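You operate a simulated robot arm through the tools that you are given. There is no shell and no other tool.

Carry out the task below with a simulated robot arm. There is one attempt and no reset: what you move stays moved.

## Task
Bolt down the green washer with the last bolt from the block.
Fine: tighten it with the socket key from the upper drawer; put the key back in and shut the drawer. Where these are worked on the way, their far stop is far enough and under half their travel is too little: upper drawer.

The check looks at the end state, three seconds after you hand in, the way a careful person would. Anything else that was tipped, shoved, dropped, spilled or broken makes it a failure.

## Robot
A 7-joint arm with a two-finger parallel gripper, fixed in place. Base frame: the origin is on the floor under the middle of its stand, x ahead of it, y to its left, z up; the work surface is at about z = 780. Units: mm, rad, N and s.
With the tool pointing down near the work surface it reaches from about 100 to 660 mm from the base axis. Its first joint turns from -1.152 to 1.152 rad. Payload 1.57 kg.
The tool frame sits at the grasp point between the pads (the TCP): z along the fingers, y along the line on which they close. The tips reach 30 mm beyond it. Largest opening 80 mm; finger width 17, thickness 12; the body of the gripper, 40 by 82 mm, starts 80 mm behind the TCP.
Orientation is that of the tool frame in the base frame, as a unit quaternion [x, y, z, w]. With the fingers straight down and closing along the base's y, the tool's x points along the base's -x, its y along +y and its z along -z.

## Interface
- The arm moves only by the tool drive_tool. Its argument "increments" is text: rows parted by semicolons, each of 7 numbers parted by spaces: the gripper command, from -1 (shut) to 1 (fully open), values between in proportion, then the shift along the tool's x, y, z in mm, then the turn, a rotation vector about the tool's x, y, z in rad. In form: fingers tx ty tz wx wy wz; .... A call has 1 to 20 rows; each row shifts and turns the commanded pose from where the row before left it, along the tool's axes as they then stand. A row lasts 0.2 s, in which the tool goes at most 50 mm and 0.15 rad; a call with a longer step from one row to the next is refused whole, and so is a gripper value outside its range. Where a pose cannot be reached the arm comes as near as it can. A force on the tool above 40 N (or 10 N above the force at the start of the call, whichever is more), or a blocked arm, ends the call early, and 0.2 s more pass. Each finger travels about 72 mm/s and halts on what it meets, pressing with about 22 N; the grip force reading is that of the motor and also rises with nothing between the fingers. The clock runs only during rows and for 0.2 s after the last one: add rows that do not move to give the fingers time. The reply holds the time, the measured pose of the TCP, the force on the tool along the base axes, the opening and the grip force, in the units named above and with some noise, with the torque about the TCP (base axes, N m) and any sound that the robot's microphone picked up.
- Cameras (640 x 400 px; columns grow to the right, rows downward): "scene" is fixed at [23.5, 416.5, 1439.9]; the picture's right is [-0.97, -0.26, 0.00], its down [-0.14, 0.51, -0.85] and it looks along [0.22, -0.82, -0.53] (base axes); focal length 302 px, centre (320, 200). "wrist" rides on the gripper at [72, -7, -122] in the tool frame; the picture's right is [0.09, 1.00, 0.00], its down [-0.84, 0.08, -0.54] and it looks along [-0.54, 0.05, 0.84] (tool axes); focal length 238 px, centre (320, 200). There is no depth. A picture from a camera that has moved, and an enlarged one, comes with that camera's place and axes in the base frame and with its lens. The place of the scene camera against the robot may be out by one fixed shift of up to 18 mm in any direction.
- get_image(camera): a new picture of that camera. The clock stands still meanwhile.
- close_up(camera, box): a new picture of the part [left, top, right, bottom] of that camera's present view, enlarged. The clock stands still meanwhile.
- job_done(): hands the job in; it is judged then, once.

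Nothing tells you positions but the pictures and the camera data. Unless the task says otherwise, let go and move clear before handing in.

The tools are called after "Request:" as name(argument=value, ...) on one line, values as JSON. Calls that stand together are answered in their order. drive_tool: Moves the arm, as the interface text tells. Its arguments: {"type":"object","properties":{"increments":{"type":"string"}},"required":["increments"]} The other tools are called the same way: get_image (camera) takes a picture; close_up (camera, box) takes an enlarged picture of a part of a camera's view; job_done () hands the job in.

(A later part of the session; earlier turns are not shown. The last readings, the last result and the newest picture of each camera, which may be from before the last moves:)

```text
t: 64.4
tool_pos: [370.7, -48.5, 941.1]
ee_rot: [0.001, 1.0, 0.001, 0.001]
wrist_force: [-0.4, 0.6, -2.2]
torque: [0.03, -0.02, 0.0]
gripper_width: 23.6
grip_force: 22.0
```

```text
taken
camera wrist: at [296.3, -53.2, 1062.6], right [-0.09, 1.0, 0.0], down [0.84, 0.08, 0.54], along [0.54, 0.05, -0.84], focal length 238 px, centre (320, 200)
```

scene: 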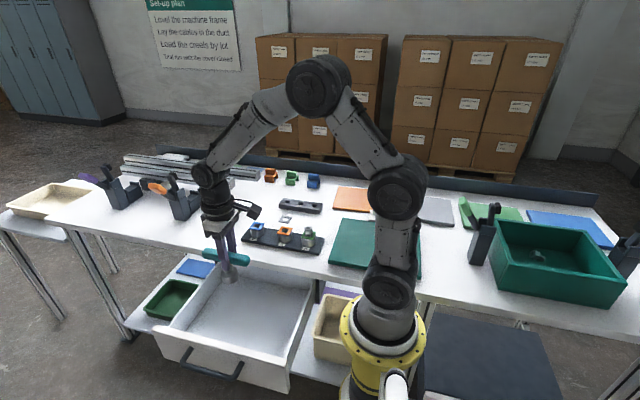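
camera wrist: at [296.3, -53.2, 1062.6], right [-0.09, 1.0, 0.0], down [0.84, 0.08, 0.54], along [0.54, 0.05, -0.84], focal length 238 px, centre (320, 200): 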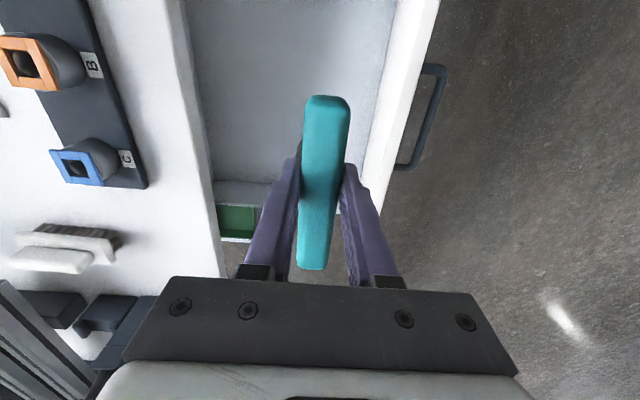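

Now I'll carry the key to above the bolt.

Request:
drive_tool(increments="-1 1.68 -3.63 0 0 0 0;-1 3.36 -7.26 0 0 0 0;-1 5.04 -10.89 0 0 0 0;-1 7.7 -16.65 0 0 0 0;-1 7.7 -16.65 0 0 0 0;-1 7.7 -16.65 0 0 0 0;-1 7.7 -16.65 0 0 0 0;-1 7.7 -16.65 0 0 0 0;-1 7.7 -16.65 0 0 0 0;-1 7.7 -16.65 0 0 0 0;-1 7.7 -16.65 0 0 0 0;-1 7.7 -16.65 0 0 0 0;-1 7.7 -16.65 0 0 0 0;-1 7.7 -16.65 0 0 0 0;-1 7.7 -16.65 0 0 0 0;-1 7.7 -16.65 0 0 0 0;-1 5.04 -10.89 0 0 0 0;-1 3.36 -7.26 0 0 0 0;-1 1.68 -3.63 0 0 0 0;-1 0 0 0 0 0 0")

Request:
close_up(camera="scene", box=[280, 190, 344, 250])

Request:
close_up(camera="wrist", box=[240, 40, 400, 290])

```text
t: 68.6
tool_pos: [249.7, -306.6, 940.8]
ee_rot: [0.0, 1.0, 0.0, 0.001]
wrist_force: [-0.5, -0.1, -2.5]
torque: [0.0, 0.05, -0.01]
gripper_width: 23.4
grip_force: 22.3
```

```text
6.67 times, centred on (312, 220) of scene
camera zoom: at [23.5, 416.4, 1439.9], right [-0.97, -0.26, 0.0], down [-0.14, 0.51, -0.85], along [0.22, -0.82, -0.53], focal length 2011 px, centre (373, 67)
```

zoom: 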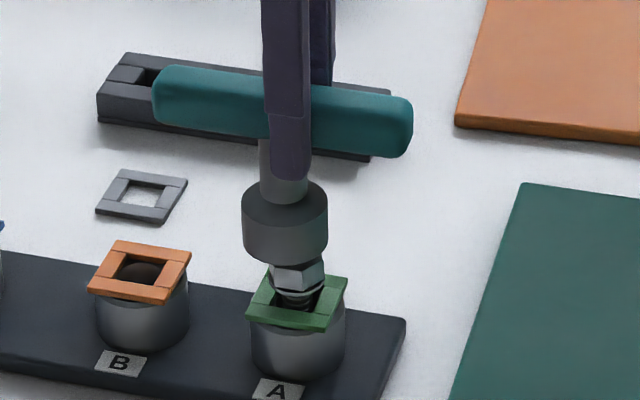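

```text
1.60 times, centred on (320, 165) of wrist
camera zoom: at [176.2, -312.8, 1062.3], right [-0.09, 1.0, 0.0], down [0.84, 0.08, 0.54], along [0.54, 0.05, -0.84], focal length 381 px, centre (320, 256)
```

zoom: 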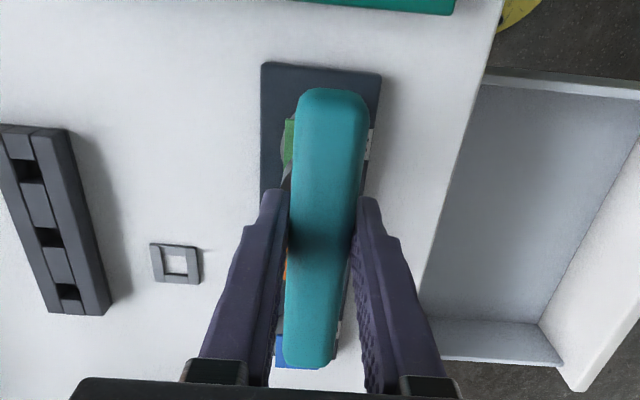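

In the scene view the socket still appears a few mm off the bolt. I'll take sharper close-ups to measure it.

Request:
close_up(camera="scene", box=[292, 205, 332, 230])

Request:
close_up(camera="scene", box=[292, 220, 332, 245])

Request:
close_up(camera="wrist", box=[270, 80, 370, 180])

```text
16.00 times, centred on (312, 218) of scene
camera zoom: at [23.5, 416.4, 1439.9], right [-0.97, -0.26, 0.0], down [-0.14, 0.51, -0.85], along [0.22, -0.82, -0.53], focal length 4825 px, centre (448, -80)
```

zoom: 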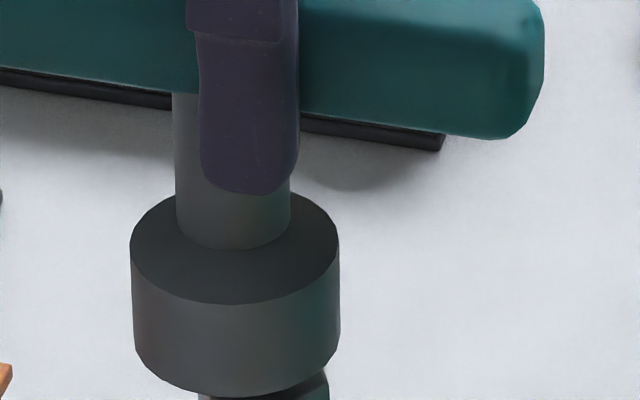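

```text
16.00 times, centred on (312, 232) of scene
camera zoom: at [23.5, 416.4, 1439.9], right [-0.97, -0.26, 0.0], down [-0.14, 0.51, -0.85], along [0.22, -0.82, -0.53], focal length 4825 px, centre (448, -320)
```

zoom: 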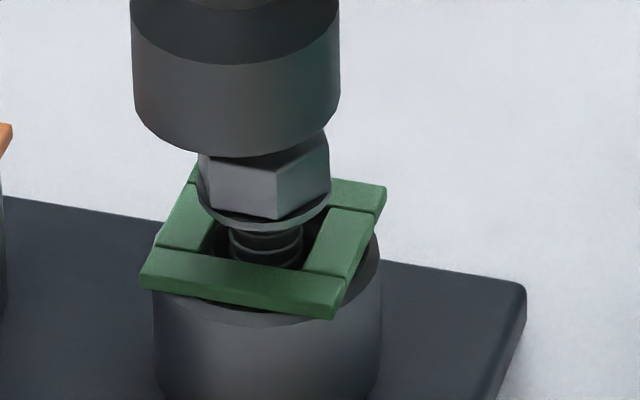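

```text
4.00 times, centred on (320, 130) of wrist
camera zoom: at [176.2, -312.8, 1062.3], right [-0.09, 1.0, 0.0], down [0.84, 0.08, 0.54], along [0.54, 0.05, -0.84], focal length 953 px, centre (320, 480)
```

zoom: 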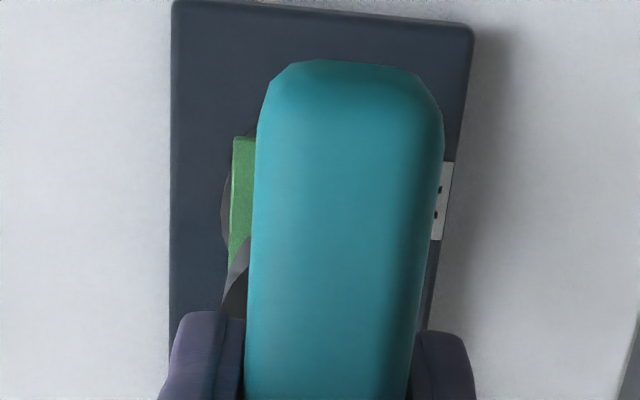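

The key axis sits a few mm +x of the fingers, and the socket needs to go about 4.5 mm in −x and 2 mm in −y to be over the bolt. I'll shift it and check again.

Request:
drive_tool(increments="-1 2.2 -1 0 0 0 0;-1 2.3 -1.1 0 0 0 0;-1 0 0 3 0 0 0;-1 0 0 3 0 0 0;-1 0 0 0 0 0 0;-1 0 0 0 0 0 0")

Request:
close_up(camera="scene", box=[292, 220, 332, 245])

Request:
close_up(camera="wrist", box=[270, 80, 370, 180])

```text
t: 70.0
tool_pos: [246.4, -309.7, 934.6]
ee_rot: [-0.001, 1.0, 0.0, 0.001]
wrist_force: [-0.6, 0.4, -2.3]
torque: [0.0, 0.0, 0.0]
gripper_width: 24.0
grip_force: 22.1
```

```text
16.00 times, centred on (312, 232) of scene
camera zoom: at [23.5, 416.4, 1439.9], right [-0.97, -0.26, 0.0], down [-0.14, 0.51, -0.85], along [0.22, -0.82, -0.53], focal length 4825 px, centre (448, -320)
```

zoom: 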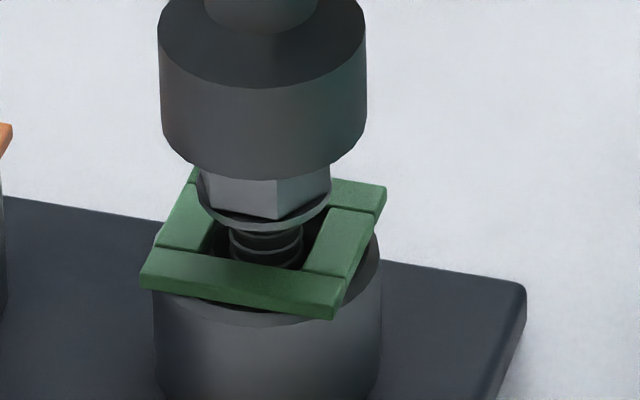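

```text
4.00 times, centred on (320, 130) of wrist
camera zoom: at [171.4, -314.7, 1056.2], right [-0.09, 1.0, 0.0], down [0.84, 0.08, 0.54], along [0.54, 0.05, -0.84], focal length 953 px, centre (320, 480)
```

zoom: 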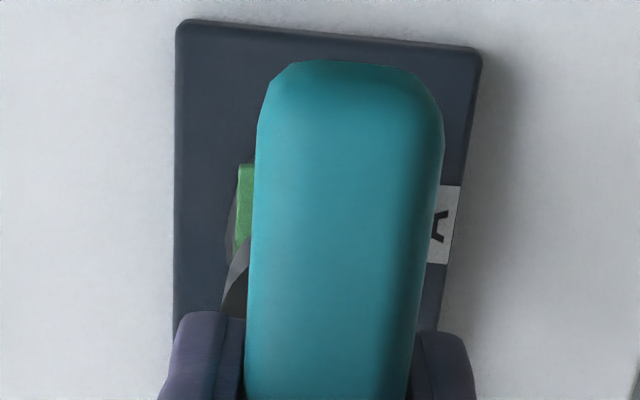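

The socket is centred on the bolt laterally in the scene view, and y agrees within about 1 mm. I'll lower slowly, watching the force.

Request:
drive_tool(increments="-1 0 -0.6 1 0 0 0;-1 0 0 1 0 0 0;-1 0 0 1 0 0 0;-1 0 0 1 0 0 0;-1 0 0 0 0 0 0")

Request:
drive_tool(increments="-1 0 0 1 0 0 0;-1 0 0 1 0 0 0;-1 0 0 1 0 0 0;-1 0 0 0 0 0 0")

Request:
close_up(camera="scene", box=[292, 220, 332, 245])

```text
t: 71.2
tool_pos: [246.3, -310.8, 930.4]
ee_rot: [0.0, 1.0, 0.0, 0.001]
wrist_force: [0.4, -1.2, -2.3]
torque: [0.0, 0.02, 0.0]
gripper_width: 24.0
grip_force: 22.1
```

```text
t: 72.2
tool_pos: [245.4, -311.0, 927.1]
ee_rot: [0.0, 1.0, 0.001, 0.001]
wrist_force: [0.0, 0.5, -2.0]
torque: [-0.02, 0.03, 0.01]
gripper_width: 23.7
grip_force: 21.9
```

```text
16.00 times, centred on (312, 232) of scene
camera zoom: at [23.5, 416.4, 1439.9], right [-0.97, -0.26, 0.0], down [-0.14, 0.51, -0.85], along [0.22, -0.82, -0.53], focal length 4825 px, centre (448, -320)
```

zoom: 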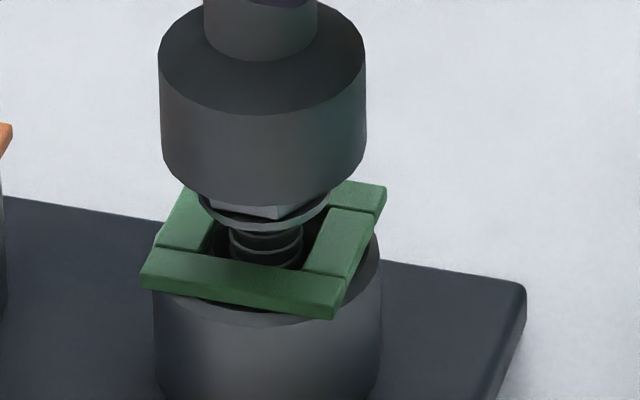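

No contact yet and the socket looks to be sliding over the head. Continuing down.

Request:
drive_tool(increments="-1 0 0 1 0 0 0;-1 0 0 1 0 0 0;-1 0 0 1 0 0 0;-1 0 0 0 0 0 0")

Request:
close_up(camera="scene", box=[292, 220, 332, 245])

```text
t: 73.2
tool_pos: [244.9, -309.5, 924.5]
ee_rot: [0.0, 1.0, 0.0, 0.0]
wrist_force: [-0.1, 0.9, -1.2]
torque: [0.0, 0.0, 0.0]
gripper_width: 23.8
grip_force: 22.3
```

```text
16.00 times, centred on (312, 232) of scene
camera zoom: at [23.5, 416.4, 1439.9], right [-0.97, -0.26, 0.0], down [-0.14, 0.51, -0.85], along [0.22, -0.82, -0.53], focal length 4825 px, centre (448, -320)
```

zoom: 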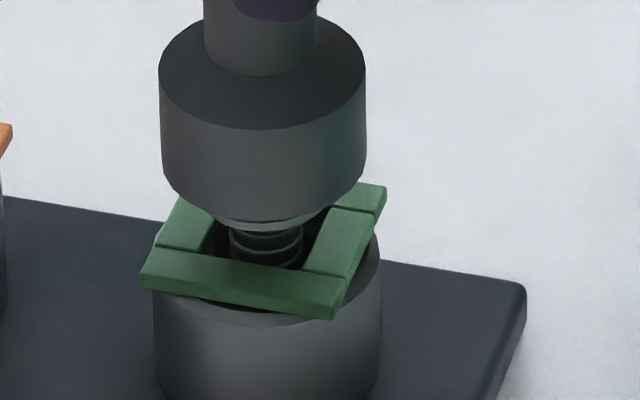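

Request:
drive_tool(increments="-1 0 0 1 0 0 0;-1 0 0 1 0 0 0;-1 0 0 1 0 0 0;-1 0 0 0 0 0 0")

Request:
close_up(camera="scene", box=[292, 220, 332, 245])

```text
t: 74.2
tool_pos: [244.8, -311.8, 921.8]
ee_rot: [0.0, 1.0, 0.0, 0.001]
wrist_force: [-0.2, -0.6, -2.6]
torque: [-0.01, 0.02, -0.02]
gripper_width: 23.8
grip_force: 21.8
```

```text
16.00 times, centred on (312, 232) of scene
camera zoom: at [23.5, 416.4, 1439.9], right [-0.97, -0.26, 0.0], down [-0.14, 0.51, -0.85], along [0.22, -0.82, -0.53], focal length 4825 px, centre (448, -320)
```

zoom: 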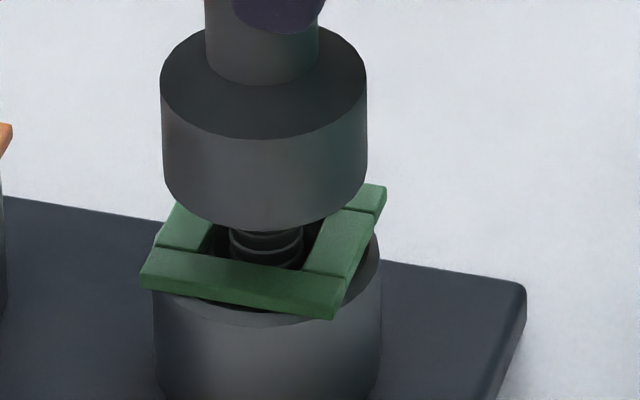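

Request:
drive_tool(increments="-1 0 0 1 0 0 0;-1 0 0 1 0 0 0;-1 0 0 0 0 0 0")

Request:
drive_tool(increments="-1 0 0 1 0 0 0;-1 0 0 1 0 0 0;-1 0 0 0 0 0 0")

Request:
close_up(camera="scene", box=[292, 220, 332, 245])

```text
t: 75.0
tool_pos: [246.7, -310.2, 920.5]
ee_rot: [0.0, 1.0, -0.001, 0.001]
wrist_force: [0.3, -0.5, -2.6]
torque: [0.01, 0.03, 0.0]
gripper_width: 23.8
grip_force: 21.4
```

```text
t: 75.8
tool_pos: [245.2, -310.6, 917.8]
ee_rot: [0.0, 1.0, 0.0, 0.0]
wrist_force: [-0.1, -0.4, -3.0]
torque: [0.03, 0.03, 0.0]
gripper_width: 23.7
grip_force: 22.4
```

```text
16.00 times, centred on (312, 232) of scene
camera zoom: at [23.5, 416.4, 1439.9], right [-0.97, -0.26, 0.0], down [-0.14, 0.51, -0.85], along [0.22, -0.82, -0.53], focal length 4825 px, centre (448, -320)
```

zoom: 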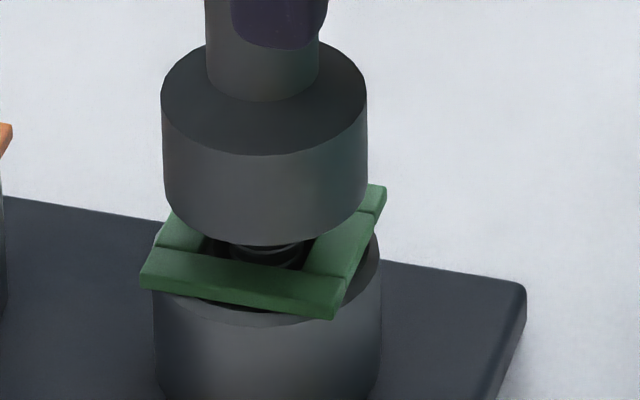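

Request:
drive_tool(increments="-1 0 0 1 0 0 0;-1 0 0 1 0 0 0;-1 0 0 0 0 0 0")

Request:
drive_tool(increments="-1 0 0 1 0 0 0;-1 0 0 1 0 0 0;-1 0 0 0 0 0 0")

Request:
close_up(camera="scene", box=[292, 210, 332, 245])

Request:
close_up(camera="wrist", box=[240, 40, 400, 290])

```text
t: 76.6
tool_pos: [245.0, -311.0, 918.5]
ee_rot: [0.0, 1.0, -0.002, 0.003]
wrist_force: [-4.3, 1.6, 14.1]
torque: [-0.01, 0.21, 0.01]
gripper_width: 23.8
grip_force: 21.9
```

```text
t: 77.4
tool_pos: [246.6, -310.9, 914.9]
ee_rot: [0.0, 1.0, -0.001, 0.002]
wrist_force: [2.4, 0.9, 14.5]
torque: [-0.05, -0.19, 0.0]
gripper_width: 23.9
grip_force: 21.6
```

```text
11.43 times, centred on (312, 228) of scene
camera zoom: at [23.4, 416.6, 1439.8], right [-0.97, -0.26, 0.0], down [-0.14, 0.51, -0.85], along [0.22, -0.82, -0.53], focal length 3447 px, centre (411, -114)
```

zoom: 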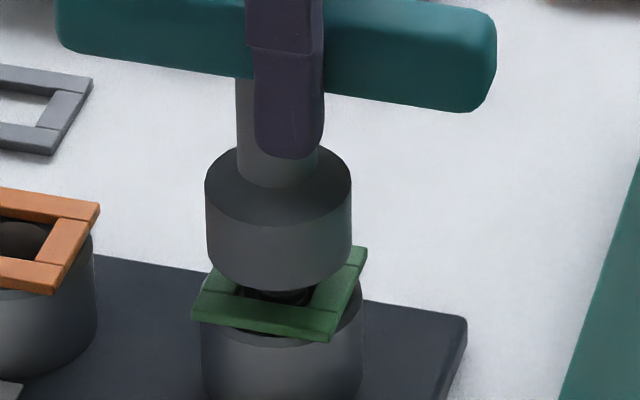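

```text
1.60 times, centred on (320, 165) of wrist
camera zoom: at [172.0, -315.7, 1035.7], right [-0.09, 1.0, 0.0], down [0.83, 0.08, 0.55], along [0.54, 0.05, -0.84], focal length 381 px, centre (320, 256)
```

zoom: 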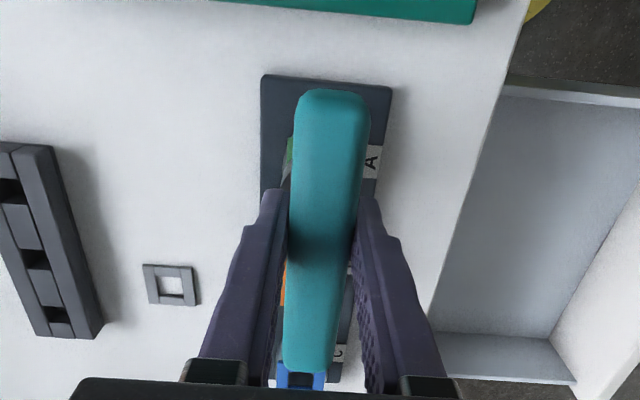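

The socket has come down onto the head with about 14 N, covering hex and flange. I'll try a small clockwise turn about the key axis (7 mm from the TCP in tool −x) and watch the torque.

Request:
drive_tool(increments="-1 -0.02 0.35 0 0 0 0.05;-1 -0.03 0.7 0 0 0 0.1;-1 -0.03 0.7 0 0 0 0.1;-1 0 0 0 0 0 0")

Request:
close_up(camera="scene", box=[292, 210, 332, 245])

Request:
close_up(camera="wrist", box=[240, 40, 400, 290])

```text
t: 78.4
tool_pos: [246.4, -309.3, 914.7]
ee_rot: [0.126, 0.992, -0.001, 0.002]
wrist_force: [5.6, 1.0, 10.9]
torque: [-0.08, -0.38, 0.03]
gripper_width: 24.0
grip_force: 21.9
```

```text
11.43 times, centred on (312, 228) of scene
camera zoom: at [23.5, 416.6, 1439.8], right [-0.97, -0.26, 0.0], down [-0.14, 0.51, -0.85], along [0.22, -0.82, -0.53], focal length 3447 px, centre (411, -114)
```

zoom: 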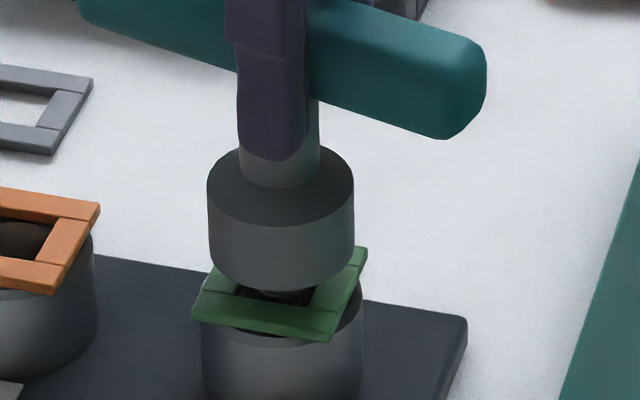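

```text
1.60 times, centred on (320, 165) of wrist
camera zoom: at [172.5, -295.7, 1035.6], right [0.16, 0.99, 0.0], down [0.83, -0.13, 0.54], along [0.54, -0.09, -0.84], focal length 381 px, centre (320, 256)
```

zoom: 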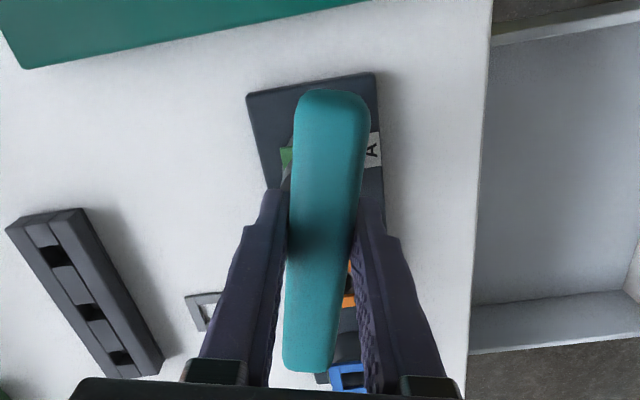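

Request:
drive_tool(increments="-1 -0.03 0.7 0 0 0 0.1;-1 -0.03 0.7 0 0 0 0.1;-1 -0.03 0.7 0 0 0 0.1;-1 -0.03 0.7 0 0 0 0.1;-1 0 0 0 0 0 0")

Request:
close_up(camera="scene", box=[292, 210, 332, 245])

```text
t: 79.6
tool_pos: [246.5, -306.6, 913.5]
ee_rot: [0.32, 0.948, 0.001, 0.001]
wrist_force: [3.2, 4.4, 9.7]
torque: [0.12, -0.21, 0.04]
gripper_width: 23.7
grip_force: 22.2
```

```text
11.43 times, centred on (312, 228) of scene
camera zoom: at [23.5, 416.7, 1439.8], right [-0.97, -0.26, 0.0], down [-0.14, 0.51, -0.85], along [0.22, -0.82, -0.53], focal length 3447 px, centre (411, -114)
```

zoom: 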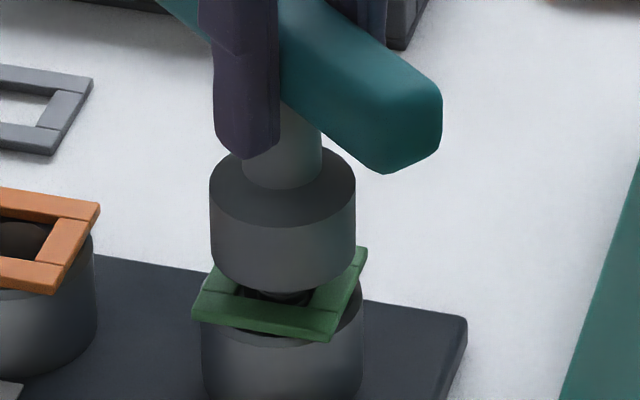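

Force along z is slowly falling while turning, consistent with the bolt going down. I'll continue turning clockwise, following down slightly.

Request:
drive_tool(increments="-1 -0.05 0.84 0.1 0 0 0.12;-1 -0.05 0.84 0.1 0 0 0.12;-1 -0.05 0.84 0.1 0 0 0.12;-1 -0.05 0.84 0.1 0 0 0.12;-1 -0.05 0.84 0.1 0 0 0.12;-1 0 0 0 0 0 0")

Request:
close_up(camera="scene", box=[292, 210, 332, 245])

Request:
get_image(camera="wrist")

```text
t: 81.0
tool_pos: [250.1, -303.4, 913.6]
ee_rot: [0.585, 0.811, 0.0, 0.0]
wrist_force: [4.8, 10.9, 6.3]
torque: [0.69, -0.25, 0.12]
gripper_width: 23.9
grip_force: 22.1
```

```text
11.43 times, centred on (312, 228) of scene
camera zoom: at [23.6, 416.8, 1439.8], right [-0.97, -0.26, 0.0], down [-0.14, 0.51, -0.85], along [0.22, -0.82, -0.53], focal length 3447 px, centre (411, -114)
```

zoom: 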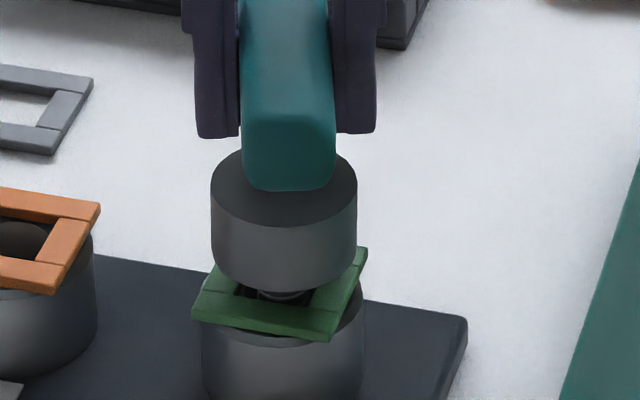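

```text
taken
camera wrist: at [219.7, -235.9, 1035.0], right [0.92, 0.4, 0.0], down [0.34, -0.77, 0.54], along [0.22, -0.5, -0.84], focal length 238 px, centre (320, 200)
```

wrist: 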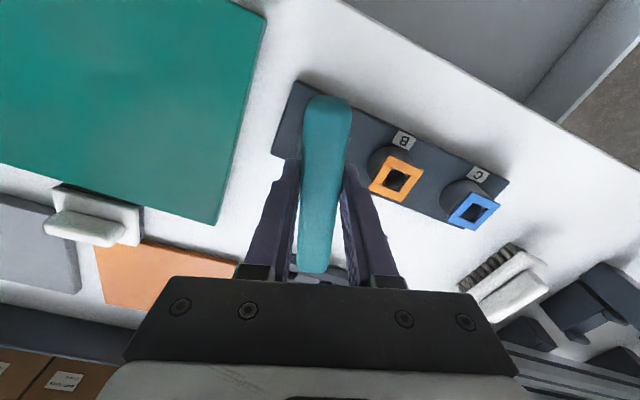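

Side forces show the true offset is nearer 8 mm; I'll correct for that and continue turning.

Request:
drive_tool(increments="-1 0.69 0.95 0 0 0 0;-1 -0.06 0.96 0.1 0 0 0.12;-1 -0.06 0.96 0.1 0 0 0.12;-1 -0.06 0.96 0.1 0 0 0.12;-1 -0.06 0.96 0.1 0 0 0.12;-1 0 0 0 0 0 0")

Request:
close_up(camera="scene", box=[292, 210, 332, 245])

```text
t: 82.4
tool_pos: [252.8, -302.5, 912.6]
ee_rot: [0.762, 0.647, 0.0, 0.0]
wrist_force: [3.0, 8.5, 3.4]
torque: [0.49, -0.17, 0.01]
gripper_width: 23.6
grip_force: 22.2
```

```text
11.43 times, centred on (312, 228) of scene
camera zoom: at [23.5, 416.7, 1439.8], right [-0.97, -0.26, 0.0], down [-0.14, 0.51, -0.85], along [0.22, -0.82, -0.53], focal length 3447 px, centre (411, -114)
```

zoom: 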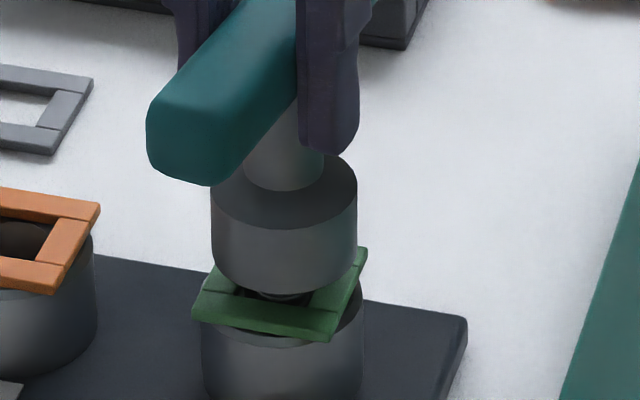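

Request:
drive_tool(increments="-1 0.2 0.4 0.3 0 0 0;-1 -0.06 0.96 0.25 0 0 0.12;-1 -0.06 0.96 0.25 0 0 0.12;-1 -0.06 0.96 0.25 0 0 0.12;-1 -0.06 0.96 0.25 0 0 0.12;-1 -0.06 0.96 0.25 0 0 0.12;-1 0 0 0 0 0 0")

Request:
close_up(camera="scene", box=[292, 210, 332, 245])

Request:
get_image(camera="scene")

```text
t: 84.0
tool_pos: [260.4, -305.1, 910.7]
ee_rot: [0.919, 0.395, 0.001, 0.002]
wrist_force: [-1.1, 4.0, 11.8]
torque: [0.25, 0.3, 0.01]
gripper_width: 23.6
grip_force: 22.7
```

```text
11.43 times, centred on (312, 228) of scene
camera zoom: at [23.4, 416.7, 1439.8], right [-0.97, -0.26, 0.0], down [-0.14, 0.51, -0.85], along [0.22, -0.82, -0.53], focal length 3447 px, centre (411, -114)
```

zoom: 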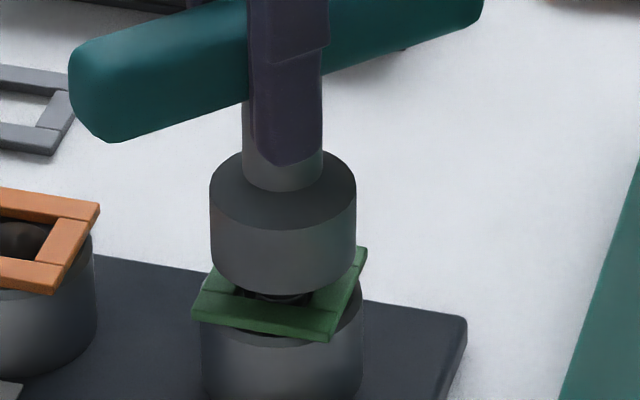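

```text
taken
```

scene: 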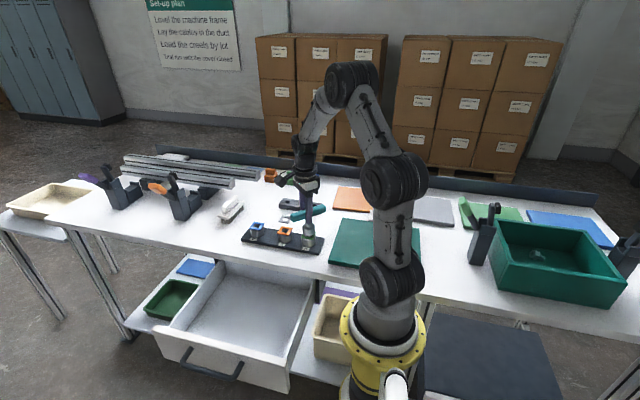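

Request:
drive_tool(increments="-1 -0.06 0.96 0.1 0 0 0.12;-1 -0.06 0.96 0.1 0 0 0.12;-1 -0.06 0.96 0.1 0 0 0.12;-1 -0.06 0.96 0.1 0 0 0.12;-1 -0.06 0.96 0.1 0 0 0.12;-1 0 0 0 0 0 0")

Request:
close_up(camera="scene", box=[292, 210, 332, 245])

```text
t: 85.4
tool_pos: [262.2, -310.3, 911.8]
ee_rot: [0.995, 0.103, 0.001, 0.001]
wrist_force: [-2.6, 3.3, 12.5]
torque: [0.26, 0.35, -0.02]
gripper_width: 23.9
grip_force: 21.8
```

```text
11.43 times, centred on (312, 228) of scene
camera zoom: at [23.3, 416.7, 1439.8], right [-0.97, -0.26, 0.0], down [-0.14, 0.51, -0.85], along [0.22, -0.82, -0.53], focal length 3447 px, centre (411, -114)
```

zoom: 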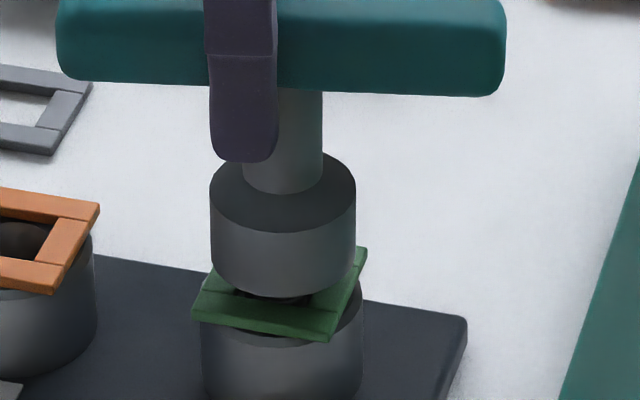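

The socket has dropped about 1.8 mm over this half turn, so the bolt is threading in. I'll keep going.

Request:
drive_tool(increments="-1 -0.06 0.92 0.1 0 0 0.12;-1 -0.06 0.92 0.1 0 0 0.12;-1 -0.06 0.92 0.1 0 0 0.12;-1 -0.06 0.92 0.1 0 0 0.12;-1 -0.06 0.92 0.1 0 0 0.12;-1 0 0 0 0 0 0")

Request:
close_up(camera="scene", box=[292, 210, 332, 245])

```text
t: 86.8
tool_pos: [262.1, -313.9, 910.8]
ee_rot: [0.981, -0.195, 0.001, 0.001]
wrist_force: [0.3, 1.7, 9.6]
torque: [0.29, 0.12, -0.03]
gripper_width: 23.8
grip_force: 21.9
```

```text
11.43 times, centred on (312, 228) of scene
camera zoom: at [23.4, 416.6, 1439.8], right [-0.97, -0.26, 0.0], down [-0.14, 0.51, -0.85], along [0.22, -0.82, -0.53], focal length 3447 px, centre (411, -114)
```

zoom: 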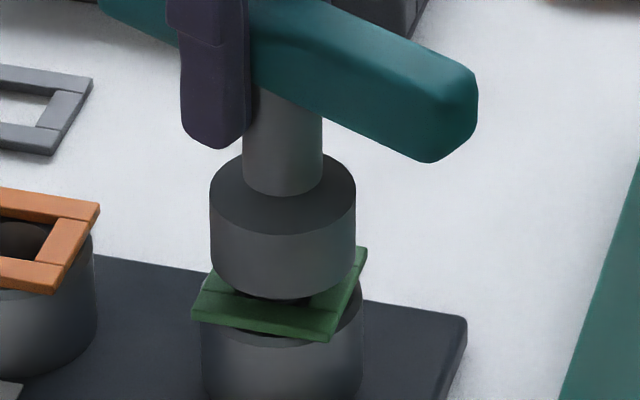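

Request:
drive_tool(increments="-1 -0.06 0.92 0.1 0 0 0.12;-1 -0.06 0.92 0.1 0 0 0.12;-1 -0.06 0.92 0.1 0 0 0.12;-1 -0.06 0.92 0.1 0 0 0.12;-1 -0.06 0.92 0.1 0 0 0.12;-1 0 0 0 0 0 0")

Request:
close_up(camera="scene", box=[292, 210, 332, 245])

```text
t: 87.8
tool_pos: [246.9, -308.2, 890.1]
ee_rot: [0.917, -0.399, -0.008, -0.022]
wrist_force: [21.5, 13.6, -0.9]
torque: [0.56, -0.98, 0.11]
gripper_width: 24.6
grip_force: 21.6
out of reach, approached as far as the arm can: row 4, 5
stopped in row 5: the force on the tool passed its limit at 56 N (the readings are from after the stop); the commanded pose is now the measured one
```

```text
11.43 times, centred on (312, 228) of scene
camera zoom: at [24.0, 416.8, 1439.8], right [-0.97, -0.26, 0.0], down [-0.14, 0.51, -0.85], along [0.22, -0.82, -0.53], focal length 3447 px, centre (411, -114)
```

zoom: 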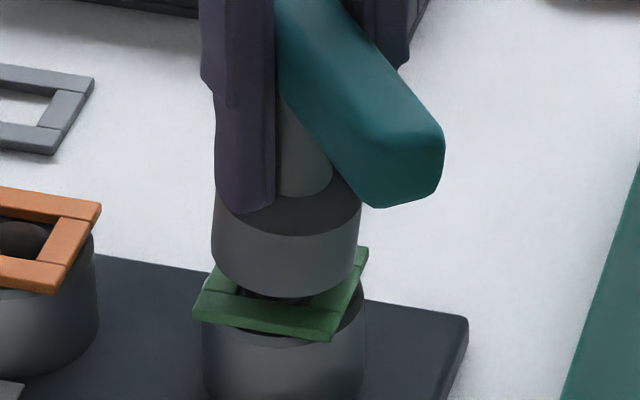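

I hit the wrist's turning limit and the fingers slid down the handle. I'll open the fingers gently to release the stress and inspect the key.

Request:
drive_tool(increments="-0.3 0 0 0 0 0 0;-0.1 0 0 0 0 0 0;0 0 0 0 0 0 0;0 0 0 0 0 0 0")

Request:
close_up(camera="scene", box=[288, 200, 340, 245])

Request:
get_image(camera="wrist")

```text
t: 88.8
tool_pos: [243.9, -310.8, 892.3]
ee_rot: [0.917, -0.399, -0.009, -0.021]
wrist_force: [0.0, -0.4, -0.6]
torque: [0.03, -0.02, -0.02]
gripper_width: 39.9
grip_force: 0.0
```

```text
8.89 times, centred on (314, 222) of scene
camera zoom: at [23.5, 416.5, 1439.9], right [-0.97, -0.26, 0.0], down [-0.14, 0.51, -0.85], along [0.22, -0.82, -0.53], focal length 2681 px, centre (373, 0)
```

zoom: 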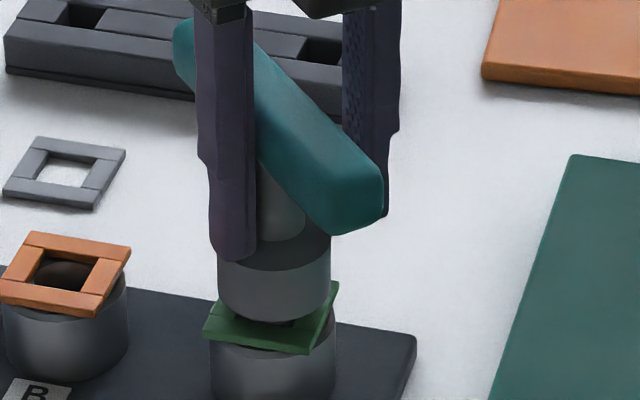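

```text
taken
camera wrist: at [296.3, -362.5, 1009.9], right [-0.67, -0.75, -0.03], down [-0.63, 0.53, 0.57], along [-0.41, 0.4, -0.82], focal length 238 px, centre (320, 200)
```

wrist: 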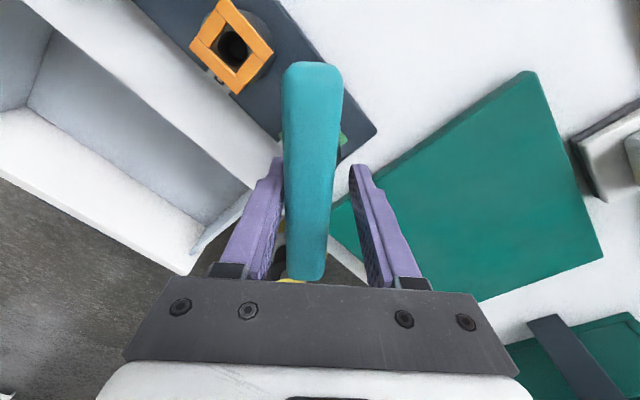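

The key stands upright on the bolt on its own. I'll centre the fingers, lift clear, and level and unwind the wrist.

Request:
drive_tool(increments="0.25 0 -3 0 0 0 0;0.25 0 0 -5 0 0 0;0.25 0 0 -15 0 0 0;0.25 0 0 -25 0 0 0;0.25 0 0 -30 0 0 0;0.25 0 0 -30 0 0 0;0.25 0 0 0 -0.0312 0.0335 -0.1;0.25 0 0 0 0 0 -0.1;0.25 0 0 0 0 0 0")

Request:
close_up(camera="scene", box=[288, 200, 340, 245])

Request:
get_image(camera="wrist")

```text
t: 90.8
tool_pos: [246.0, -313.7, 995.1]
ee_rot: [0.952, -0.305, 0.001, 0.0]
wrist_force: [0.3, -0.1, -0.2]
torque: [-0.01, 0.01, 0.03]
gripper_width: 50.1
grip_force: 0.0
```

```text
8.89 times, centred on (314, 222) of scene
camera zoom: at [23.5, 416.5, 1439.9], right [-0.97, -0.26, 0.0], down [-0.14, 0.51, -0.85], along [0.22, -0.82, -0.53], focal length 2681 px, centre (373, 0)
```

zoom: 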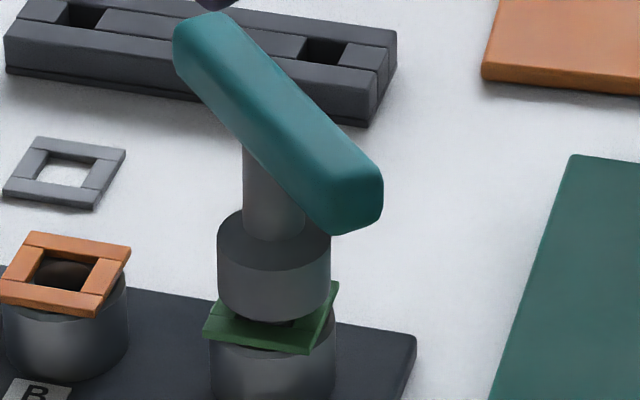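

```text
taken
camera wrist: at [307.2, -348.2, 1117.3], right [-0.5, -0.86, 0.0], down [-0.73, 0.42, 0.54], along [-0.47, 0.27, -0.84], focal length 238 px, centre (320, 200)
```

wrist: 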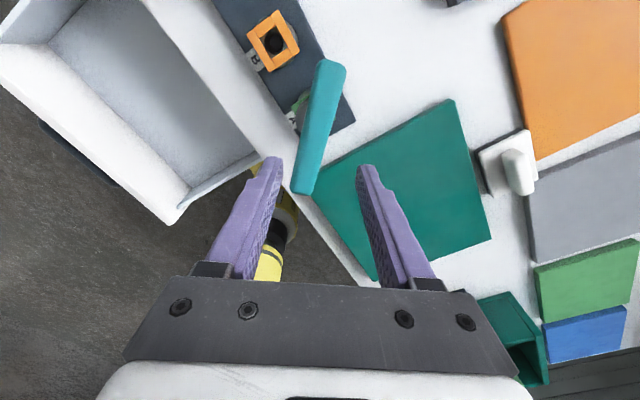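

The key stands cleanly on the bolt. I'll unwind the wrist by a bit under half a turn, and then see how far back it can go.

Request:
drive_tool(increments="0.25 0 0 0 0 0 -0.147;0.25 0 0 0 0 0 -0.147;0.25 0 0 0 0 0 -0.147;0.25 0 0 0 0 0 -0.147;0.25 0 0 0 0 0 -0.147;0.25 0 0 0 0 0 -0.147;0.25 0 0 0 0 0 -0.147;0.25 0 0 0 0 0 -0.147;0.25 0 0 0 0 0 -0.147;0.25 0 0 0 0 0 -0.147;0.25 0 0 0 0 0 -0.147;0.25 0 0 0 0 0 -0.147;0.25 0 0 0 0 0 -0.147;0.25 0 0 0 0 0 -0.147;0.25 0 0 0 0 0 -0.147;0.25 0 0 0 0 0 -0.147;0.25 0 0 0 0 0 -0.147;0.25 0 0 0 0 0 -0.147;0.25 0 0 0 0 0 -0.147;0.25 0 0 0 0 0 -0.147")

Request:
drive_tool(increments="0.25 0 0 0 0 0 -0.147;0.25 0 0 0 0 0 -0.147;0.25 0 0 0 0 0 -0.147;0.25 0 0 0 0 0 -0.147;0.25 0 0 0 0 0 -0.147;0.25 0 0 0 0 0 -0.147;0.25 0 0 0 0 0 -0.147;0.25 0 0 0 0 0 -0.147;0.25 0 0 0 0 0 -0.147;0.25 0 0 0 0 0 -0.147;0.25 0 0 0 0 0 0")

```text
t: 95.0
tool_pos: [247.3, -313.6, 997.3]
ee_rot: [0.399, 0.917, 0.0, 0.0]
wrist_force: [-0.6, 0.5, -0.5]
torque: [-0.01, -0.01, -0.02]
gripper_width: 50.1
grip_force: 0.2
```

```text
t: 97.5
tool_pos: [245.6, -313.6, 995.2]
ee_rot: [-0.319, 0.948, 0.0, 0.0]
wrist_force: [-0.4, 0.9, 0.0]
torque: [0.02, 0.01, -0.02]
gripper_width: 49.9
grip_force: 0.1
```

Request:
drive_tool(increments="0.25 0 0 0 0 0 -0.147;0.25 0 0 0 0 0 -0.147;0.25 0 0 0 0 0 -0.147;0.25 0 0 0 0 0 -0.147;0.25 0 0 0 0 0 -0.147;0.25 0 0 0 0 0 -0.147;0.25 0 0 0 0 0 0")

Request:
drive_tool(increments="0.25 0 0 0 0 0 -0.147;0.25 0 0 0 0 0 -0.147;0.25 0 0 0 0 0 -0.147;0.25 0 0 0 0 0 -0.147;0.25 0 0 0 0 0 -0.147;0.25 0 0 0 0 0 0")

```text
t: 99.0
tool_pos: [246.0, -313.3, 995.4]
ee_rot: [-0.693, 0.721, 0.0, 0.0]
wrist_force: [-0.5, -1.0, 0.4]
torque: [-0.01, 0.0, 0.02]
gripper_width: 49.9
grip_force: 0.0
```

```text
t: 100.5
tool_pos: [264.9, -293.8, 991.7]
ee_rot: [0.891, -0.454, -0.003, 0.009]
wrist_force: [0.1, 0.6, 0.6]
torque: [0.02, 0.0, 0.0]
gripper_width: 50.0
grip_force: 0.1
out of reach, approached as far as the arm can: row 5
```

The wrist range is about θ −2.2 to +3.9 rad. I'll turn to θ ≈ 0.82, where the handle can be gripped again (half-turn symmetry).

Request:
drive_tool(increments="0.25 0 0 0 0 0 0.147;0.25 0 0 0 0 0 0.147;0.25 0 0 0 0 0 0.147;0.25 0 0 0 0 0 0.147;0.25 0 0 0 0 0 0.147;0.25 0 0 0 0 0 0.147;0.25 0 0 0 0 0 0.147;0.25 0 0 0 0 0 0.147;0.25 0 0 0 0 0 0.147;0.25 0 0 0 0 0 0.147;0.25 0 0 0 0 0 0.147;0.25 0 0 0 0 0 0.147;0.25 0 0 0 0 0 0.147;0.25 0 0 0 0 0 0.147;0.25 0 0 0 0 0 0.147;0.25 0 0 0 0 0 0.147;0.25 0 0 0 0 0 0.147;0.25 0 0 0 0 0 0.147;0.25 0 0 0 0 0 0.147;0.25 0 0 0 0 0 0.147")

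Request:
drive_tool(increments="0.25 0 0 0 0 0 0.14;0.25 0 0 0 0 0 0;0.25 0 0 0 0 0 0")

Request:
get_image(camera="wrist")

Request:
close_up(camera="scene", box=[280, 180, 340, 245])

```text
t: 104.7
tool_pos: [265.2, -293.5, 992.6]
ee_rot: [0.363, 0.932, -0.009, -0.004]
wrist_force: [0.4, -0.6, -0.5]
torque: [0.0, 0.0, 0.01]
gripper_width: 49.9
grip_force: 0.1
```

```text
t: 105.5
tool_pos: [264.9, -294.1, 993.3]
ee_rot: [0.426, 0.904, -0.009, -0.004]
wrist_force: [0.6, -0.8, -0.4]
torque: [-0.02, 0.01, 0.03]
gripper_width: 49.8
grip_force: 0.0
```

```text
taken
camera wrist: at [214.9, -240.2, 1114.7], right [0.71, 0.7, -0.02], down [0.6, -0.59, 0.54], along [0.37, -0.4, -0.84], focal length 238 px, centre (320, 200)
```

wrist: 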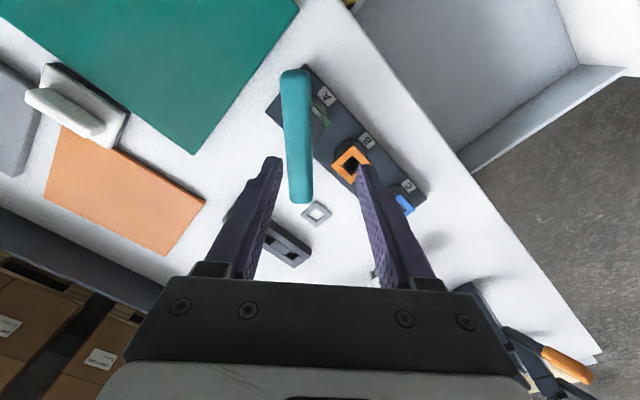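

```text
6.15 times, centred on (310, 212) of scene
camera zoom: at [23.5, 416.5, 1439.9], right [-0.97, -0.26, 0.0], down [-0.14, 0.51, -0.85], along [0.22, -0.82, -0.53], focal length 1856 px, centre (382, 123)
```

zoom: 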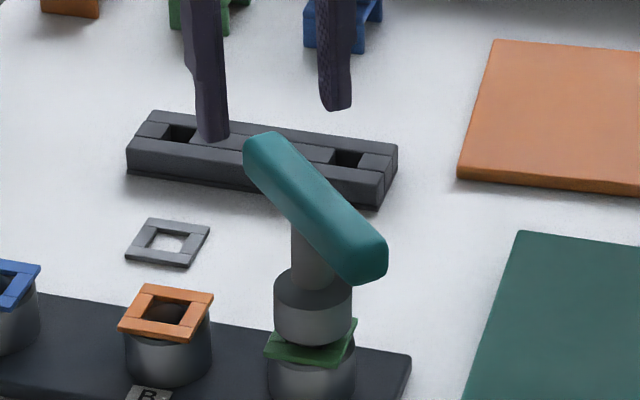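

I'm level with the handle's direction again within 0.08 rad. I'll correct tilt, yaw and position above the key, then check again lower down.

Request:
drive_tool(increments="0.25 -2.2 -9.9 0 -0.0196 0.0004 -0.035;0.25 -2.2 -9.9 0 0 0 -0.035;0.25 0 0 15 0 0 0;0.25 0 0 15 0 0 0;0.25 0 0 0 0 0 0;0.25 0 0 0 0 0 0")

Request:
get_image(camera="wrist")

Request:
close_up(camera="scene", box=[280, 180, 340, 245])

```text
t: 106.8
tool_pos: [254.0, -310.2, 962.8]
ee_rot: [0.395, 0.919, 0.0, -0.001]
wrist_force: [-0.3, 0.3, 0.0]
torque: [-0.03, -0.05, 0.0]
gripper_width: 49.9
grip_force: 0.1
```

```text
taken
camera wrist: at [197.6, -261.9, 1085.0], right [0.66, 0.75, 0.0], down [0.63, -0.55, 0.54], along [0.41, -0.36, -0.84], focal length 238 px, centre (320, 200)
```

wrist: 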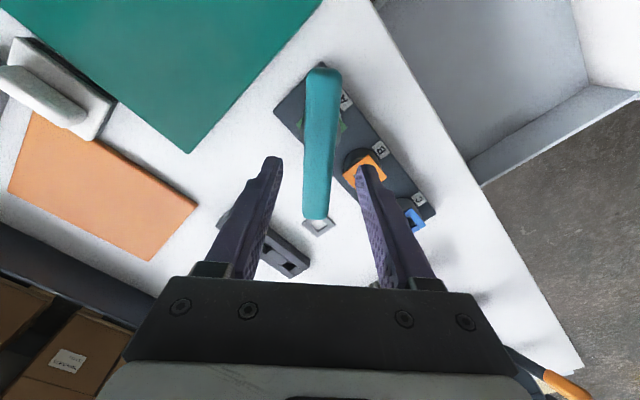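

```text
6.15 times, centred on (310, 212) of scene
camera zoom: at [23.5, 416.5, 1439.9], right [-0.97, -0.26, 0.0], down [-0.14, 0.51, -0.85], along [0.22, -0.82, -0.53], focal length 1856 px, centre (382, 123)
```

zoom: 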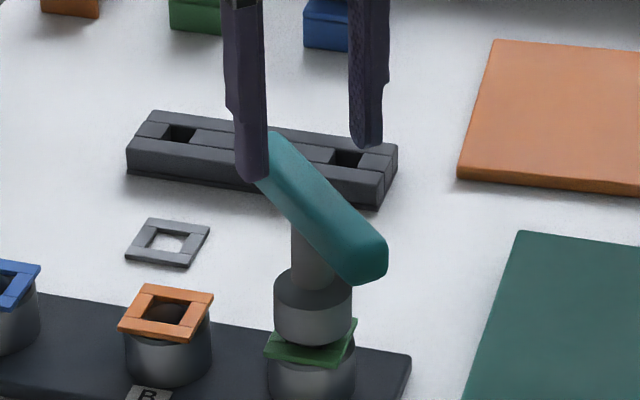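

Nearly aligned: the handle is about 1.5 mm off centre and 0.04 rad off in yaw. I'll correct that and descend around the handle.

Request:
drive_tool(increments="0.25 1.5 -1.4 0 0 0 -0.037;0.25 0 0 15 0 0 0;0.25 0 0 15 0 0 0;0.25 0 0 12 0 0 0;0.25 0 0 8 0 0 0;0.25 0 0 2.5 0 0 0;0.25 0 0 0 0 0 0")

Request:
close_up(camera="wrist", box=[240, 40, 400, 290])

Request:
close_up(camera="scene", box=[288, 200, 340, 245])

```text
t: 108.5
tool_pos: [251.0, -311.5, 911.6]
ee_rot: [0.377, 0.926, 0.0, -0.001]
wrist_force: [0.0, -0.2, 0.2]
torque: [-0.03, 0.01, 0.01]
gripper_width: 50.1
grip_force: 0.0
```

```text
1.60 times, centred on (320, 165) of wrist
camera zoom: at [193.8, -263.5, 1032.4], right [0.63, 0.78, 0.0], down [0.65, -0.53, 0.54], along [0.42, -0.34, -0.84], focal length 381 px, centre (320, 256)
```

zoom: 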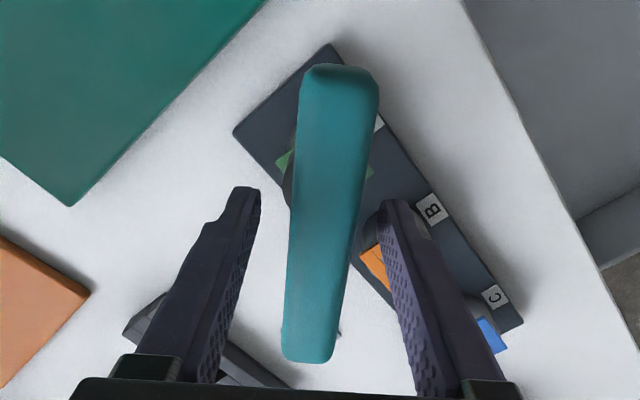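

```text
8.89 times, centred on (314, 222) of scene
camera zoom: at [23.5, 416.5, 1439.9], right [-0.97, -0.26, 0.0], down [-0.14, 0.51, -0.85], along [0.22, -0.82, -0.53], focal length 2681 px, centre (373, 0)
```

zoom: 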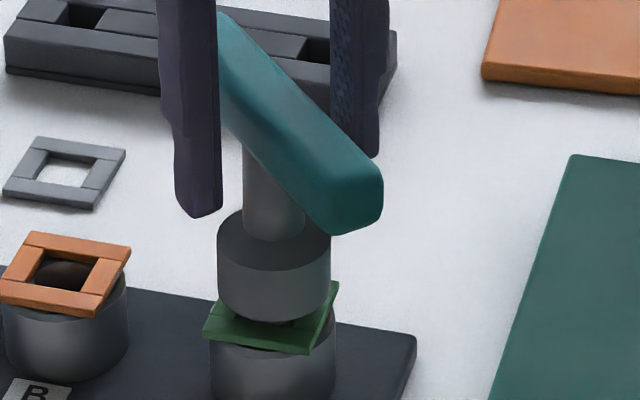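

The yaw matches and the centre is within 1 mm. I'll close on the handle and continue turning, now with nearly no offset.

Request:
drive_tool(increments="0 -0.5 -0.5 0 0 0 0;-0.2 0 0 0 0 0 0;-1 0 0 0 0 0 0;-1 0 0 0 0 0 0;-1 0 0 0 0 0 0")

Request:
drive_tool(increments="-1 0 0 0.5 0 0 0.05;-1 0 0 0.1 0 0 0.12;-1 0 0 0.1 0 0 0.12;-1 0 0 0.1 0 0 0.12;-1 0 0 0.1 0 0 0.12;-1 0 0 0 0 0 0")

Request:
close_up(camera="scene", box=[288, 200, 340, 245])

```text
t: 109.7
tool_pos: [251.5, -310.2, 910.6]
ee_rot: [0.377, 0.926, 0.001, 0.001]
wrist_force: [5.4, 5.6, -0.4]
torque: [0.39, -0.38, 0.0]
gripper_width: 24.0
grip_force: 22.2
```

```text
t: 111.0
tool_pos: [252.5, -312.1, 910.4]
ee_rot: [0.607, 0.795, 0.001, 0.001]
wrist_force: [6.8, 11.2, 7.7]
torque: [0.63, -0.41, 0.04]
gripper_width: 24.1
grip_force: 22.2
```

```text
8.89 times, centred on (314, 222) of scene
camera zoom: at [23.6, 416.8, 1439.8], right [-0.97, -0.26, 0.0], down [-0.14, 0.51, -0.85], along [0.22, -0.82, -0.53], focal length 2681 px, centre (373, 0)
```

zoom: 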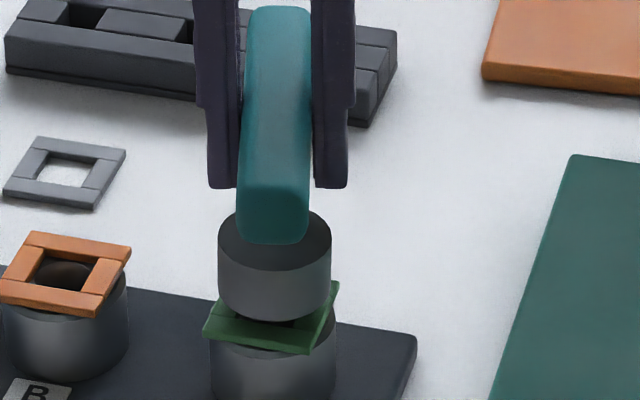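

Turning continues with mild side force; I'll nudge to relieve it and go on.

Request:
drive_tool(increments="-1 0.6 0.8 0 0 0 0;-1 0 0 0.1 0 0 0.12;-1 0 0 0.1 0 0 0.12;-1 0 0 0.1 0 0 0.12;-1 0 0 0.1 0 0 0.12;-1 0 0 0.1 0 0 0.12;-1 0 0 0.1 0 0 0.12;-1 0 0 0 0 0 0")

Request:
close_up(camera="scene", box=[288, 200, 340, 245])

```text
t: 112.8
tool_pos: [251.5, -310.8, 909.2]
ee_rot: [0.848, 0.53, 0.0, 0.001]
wrist_force: [8.5, 4.9, 5.2]
torque: [0.25, -0.58, -0.01]
gripper_width: 23.8
grip_force: 22.6
```

```text
8.89 times, centred on (314, 222) of scene
camera zoom: at [23.7, 416.6, 1439.8], right [-0.97, -0.26, 0.0], down [-0.14, 0.51, -0.85], along [0.22, -0.82, -0.53], focal length 2681 px, centre (373, 0)
```

zoom: 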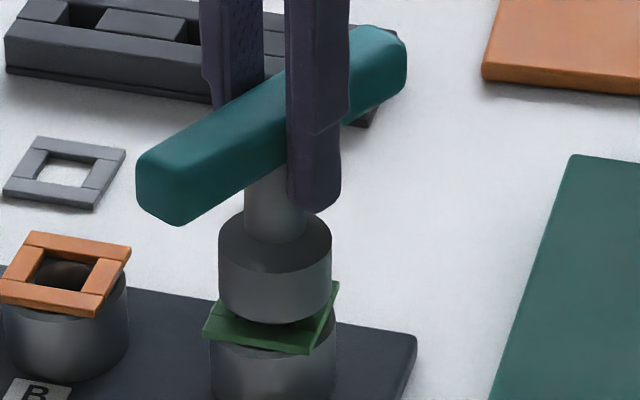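

Request:
drive_tool(increments="-1 0.7 0.5 0 0 0 0;-1 0 0 0.12 0 0 0.12;-1 0 0 0.12 0 0 0.12;-1 0 0 0.12 0 0 0.12;-1 0 0 0.12 0 0 0.12;-1 0 0 0.12 0 0 0.12;-1 0 0 0.12 0 0 0.12;-1 0 0 0 0 0 0")

Request:
close_up(camera="scene", box=[288, 200, 340, 245])

```text
t: 114.7
tool_pos: [252.6, -310.2, 909.6]
ee_rot: [0.981, 0.196, 0.0, 0.0]
wrist_force: [2.0, 3.2, 8.3]
torque: [0.09, -0.08, -0.01]
gripper_width: 23.7
grip_force: 21.8
```

```text
8.89 times, centred on (314, 222) of scene
camera zoom: at [23.5, 416.6, 1439.8], right [-0.97, -0.26, 0.0], down [-0.14, 0.51, -0.85], along [0.22, -0.82, -0.53], focal length 2681 px, centre (373, 0)
```

zoom: 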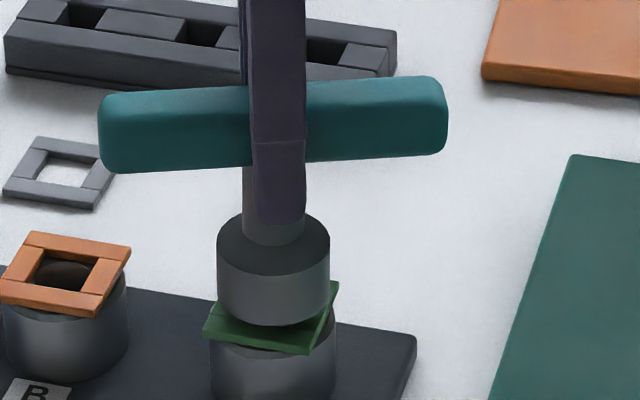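

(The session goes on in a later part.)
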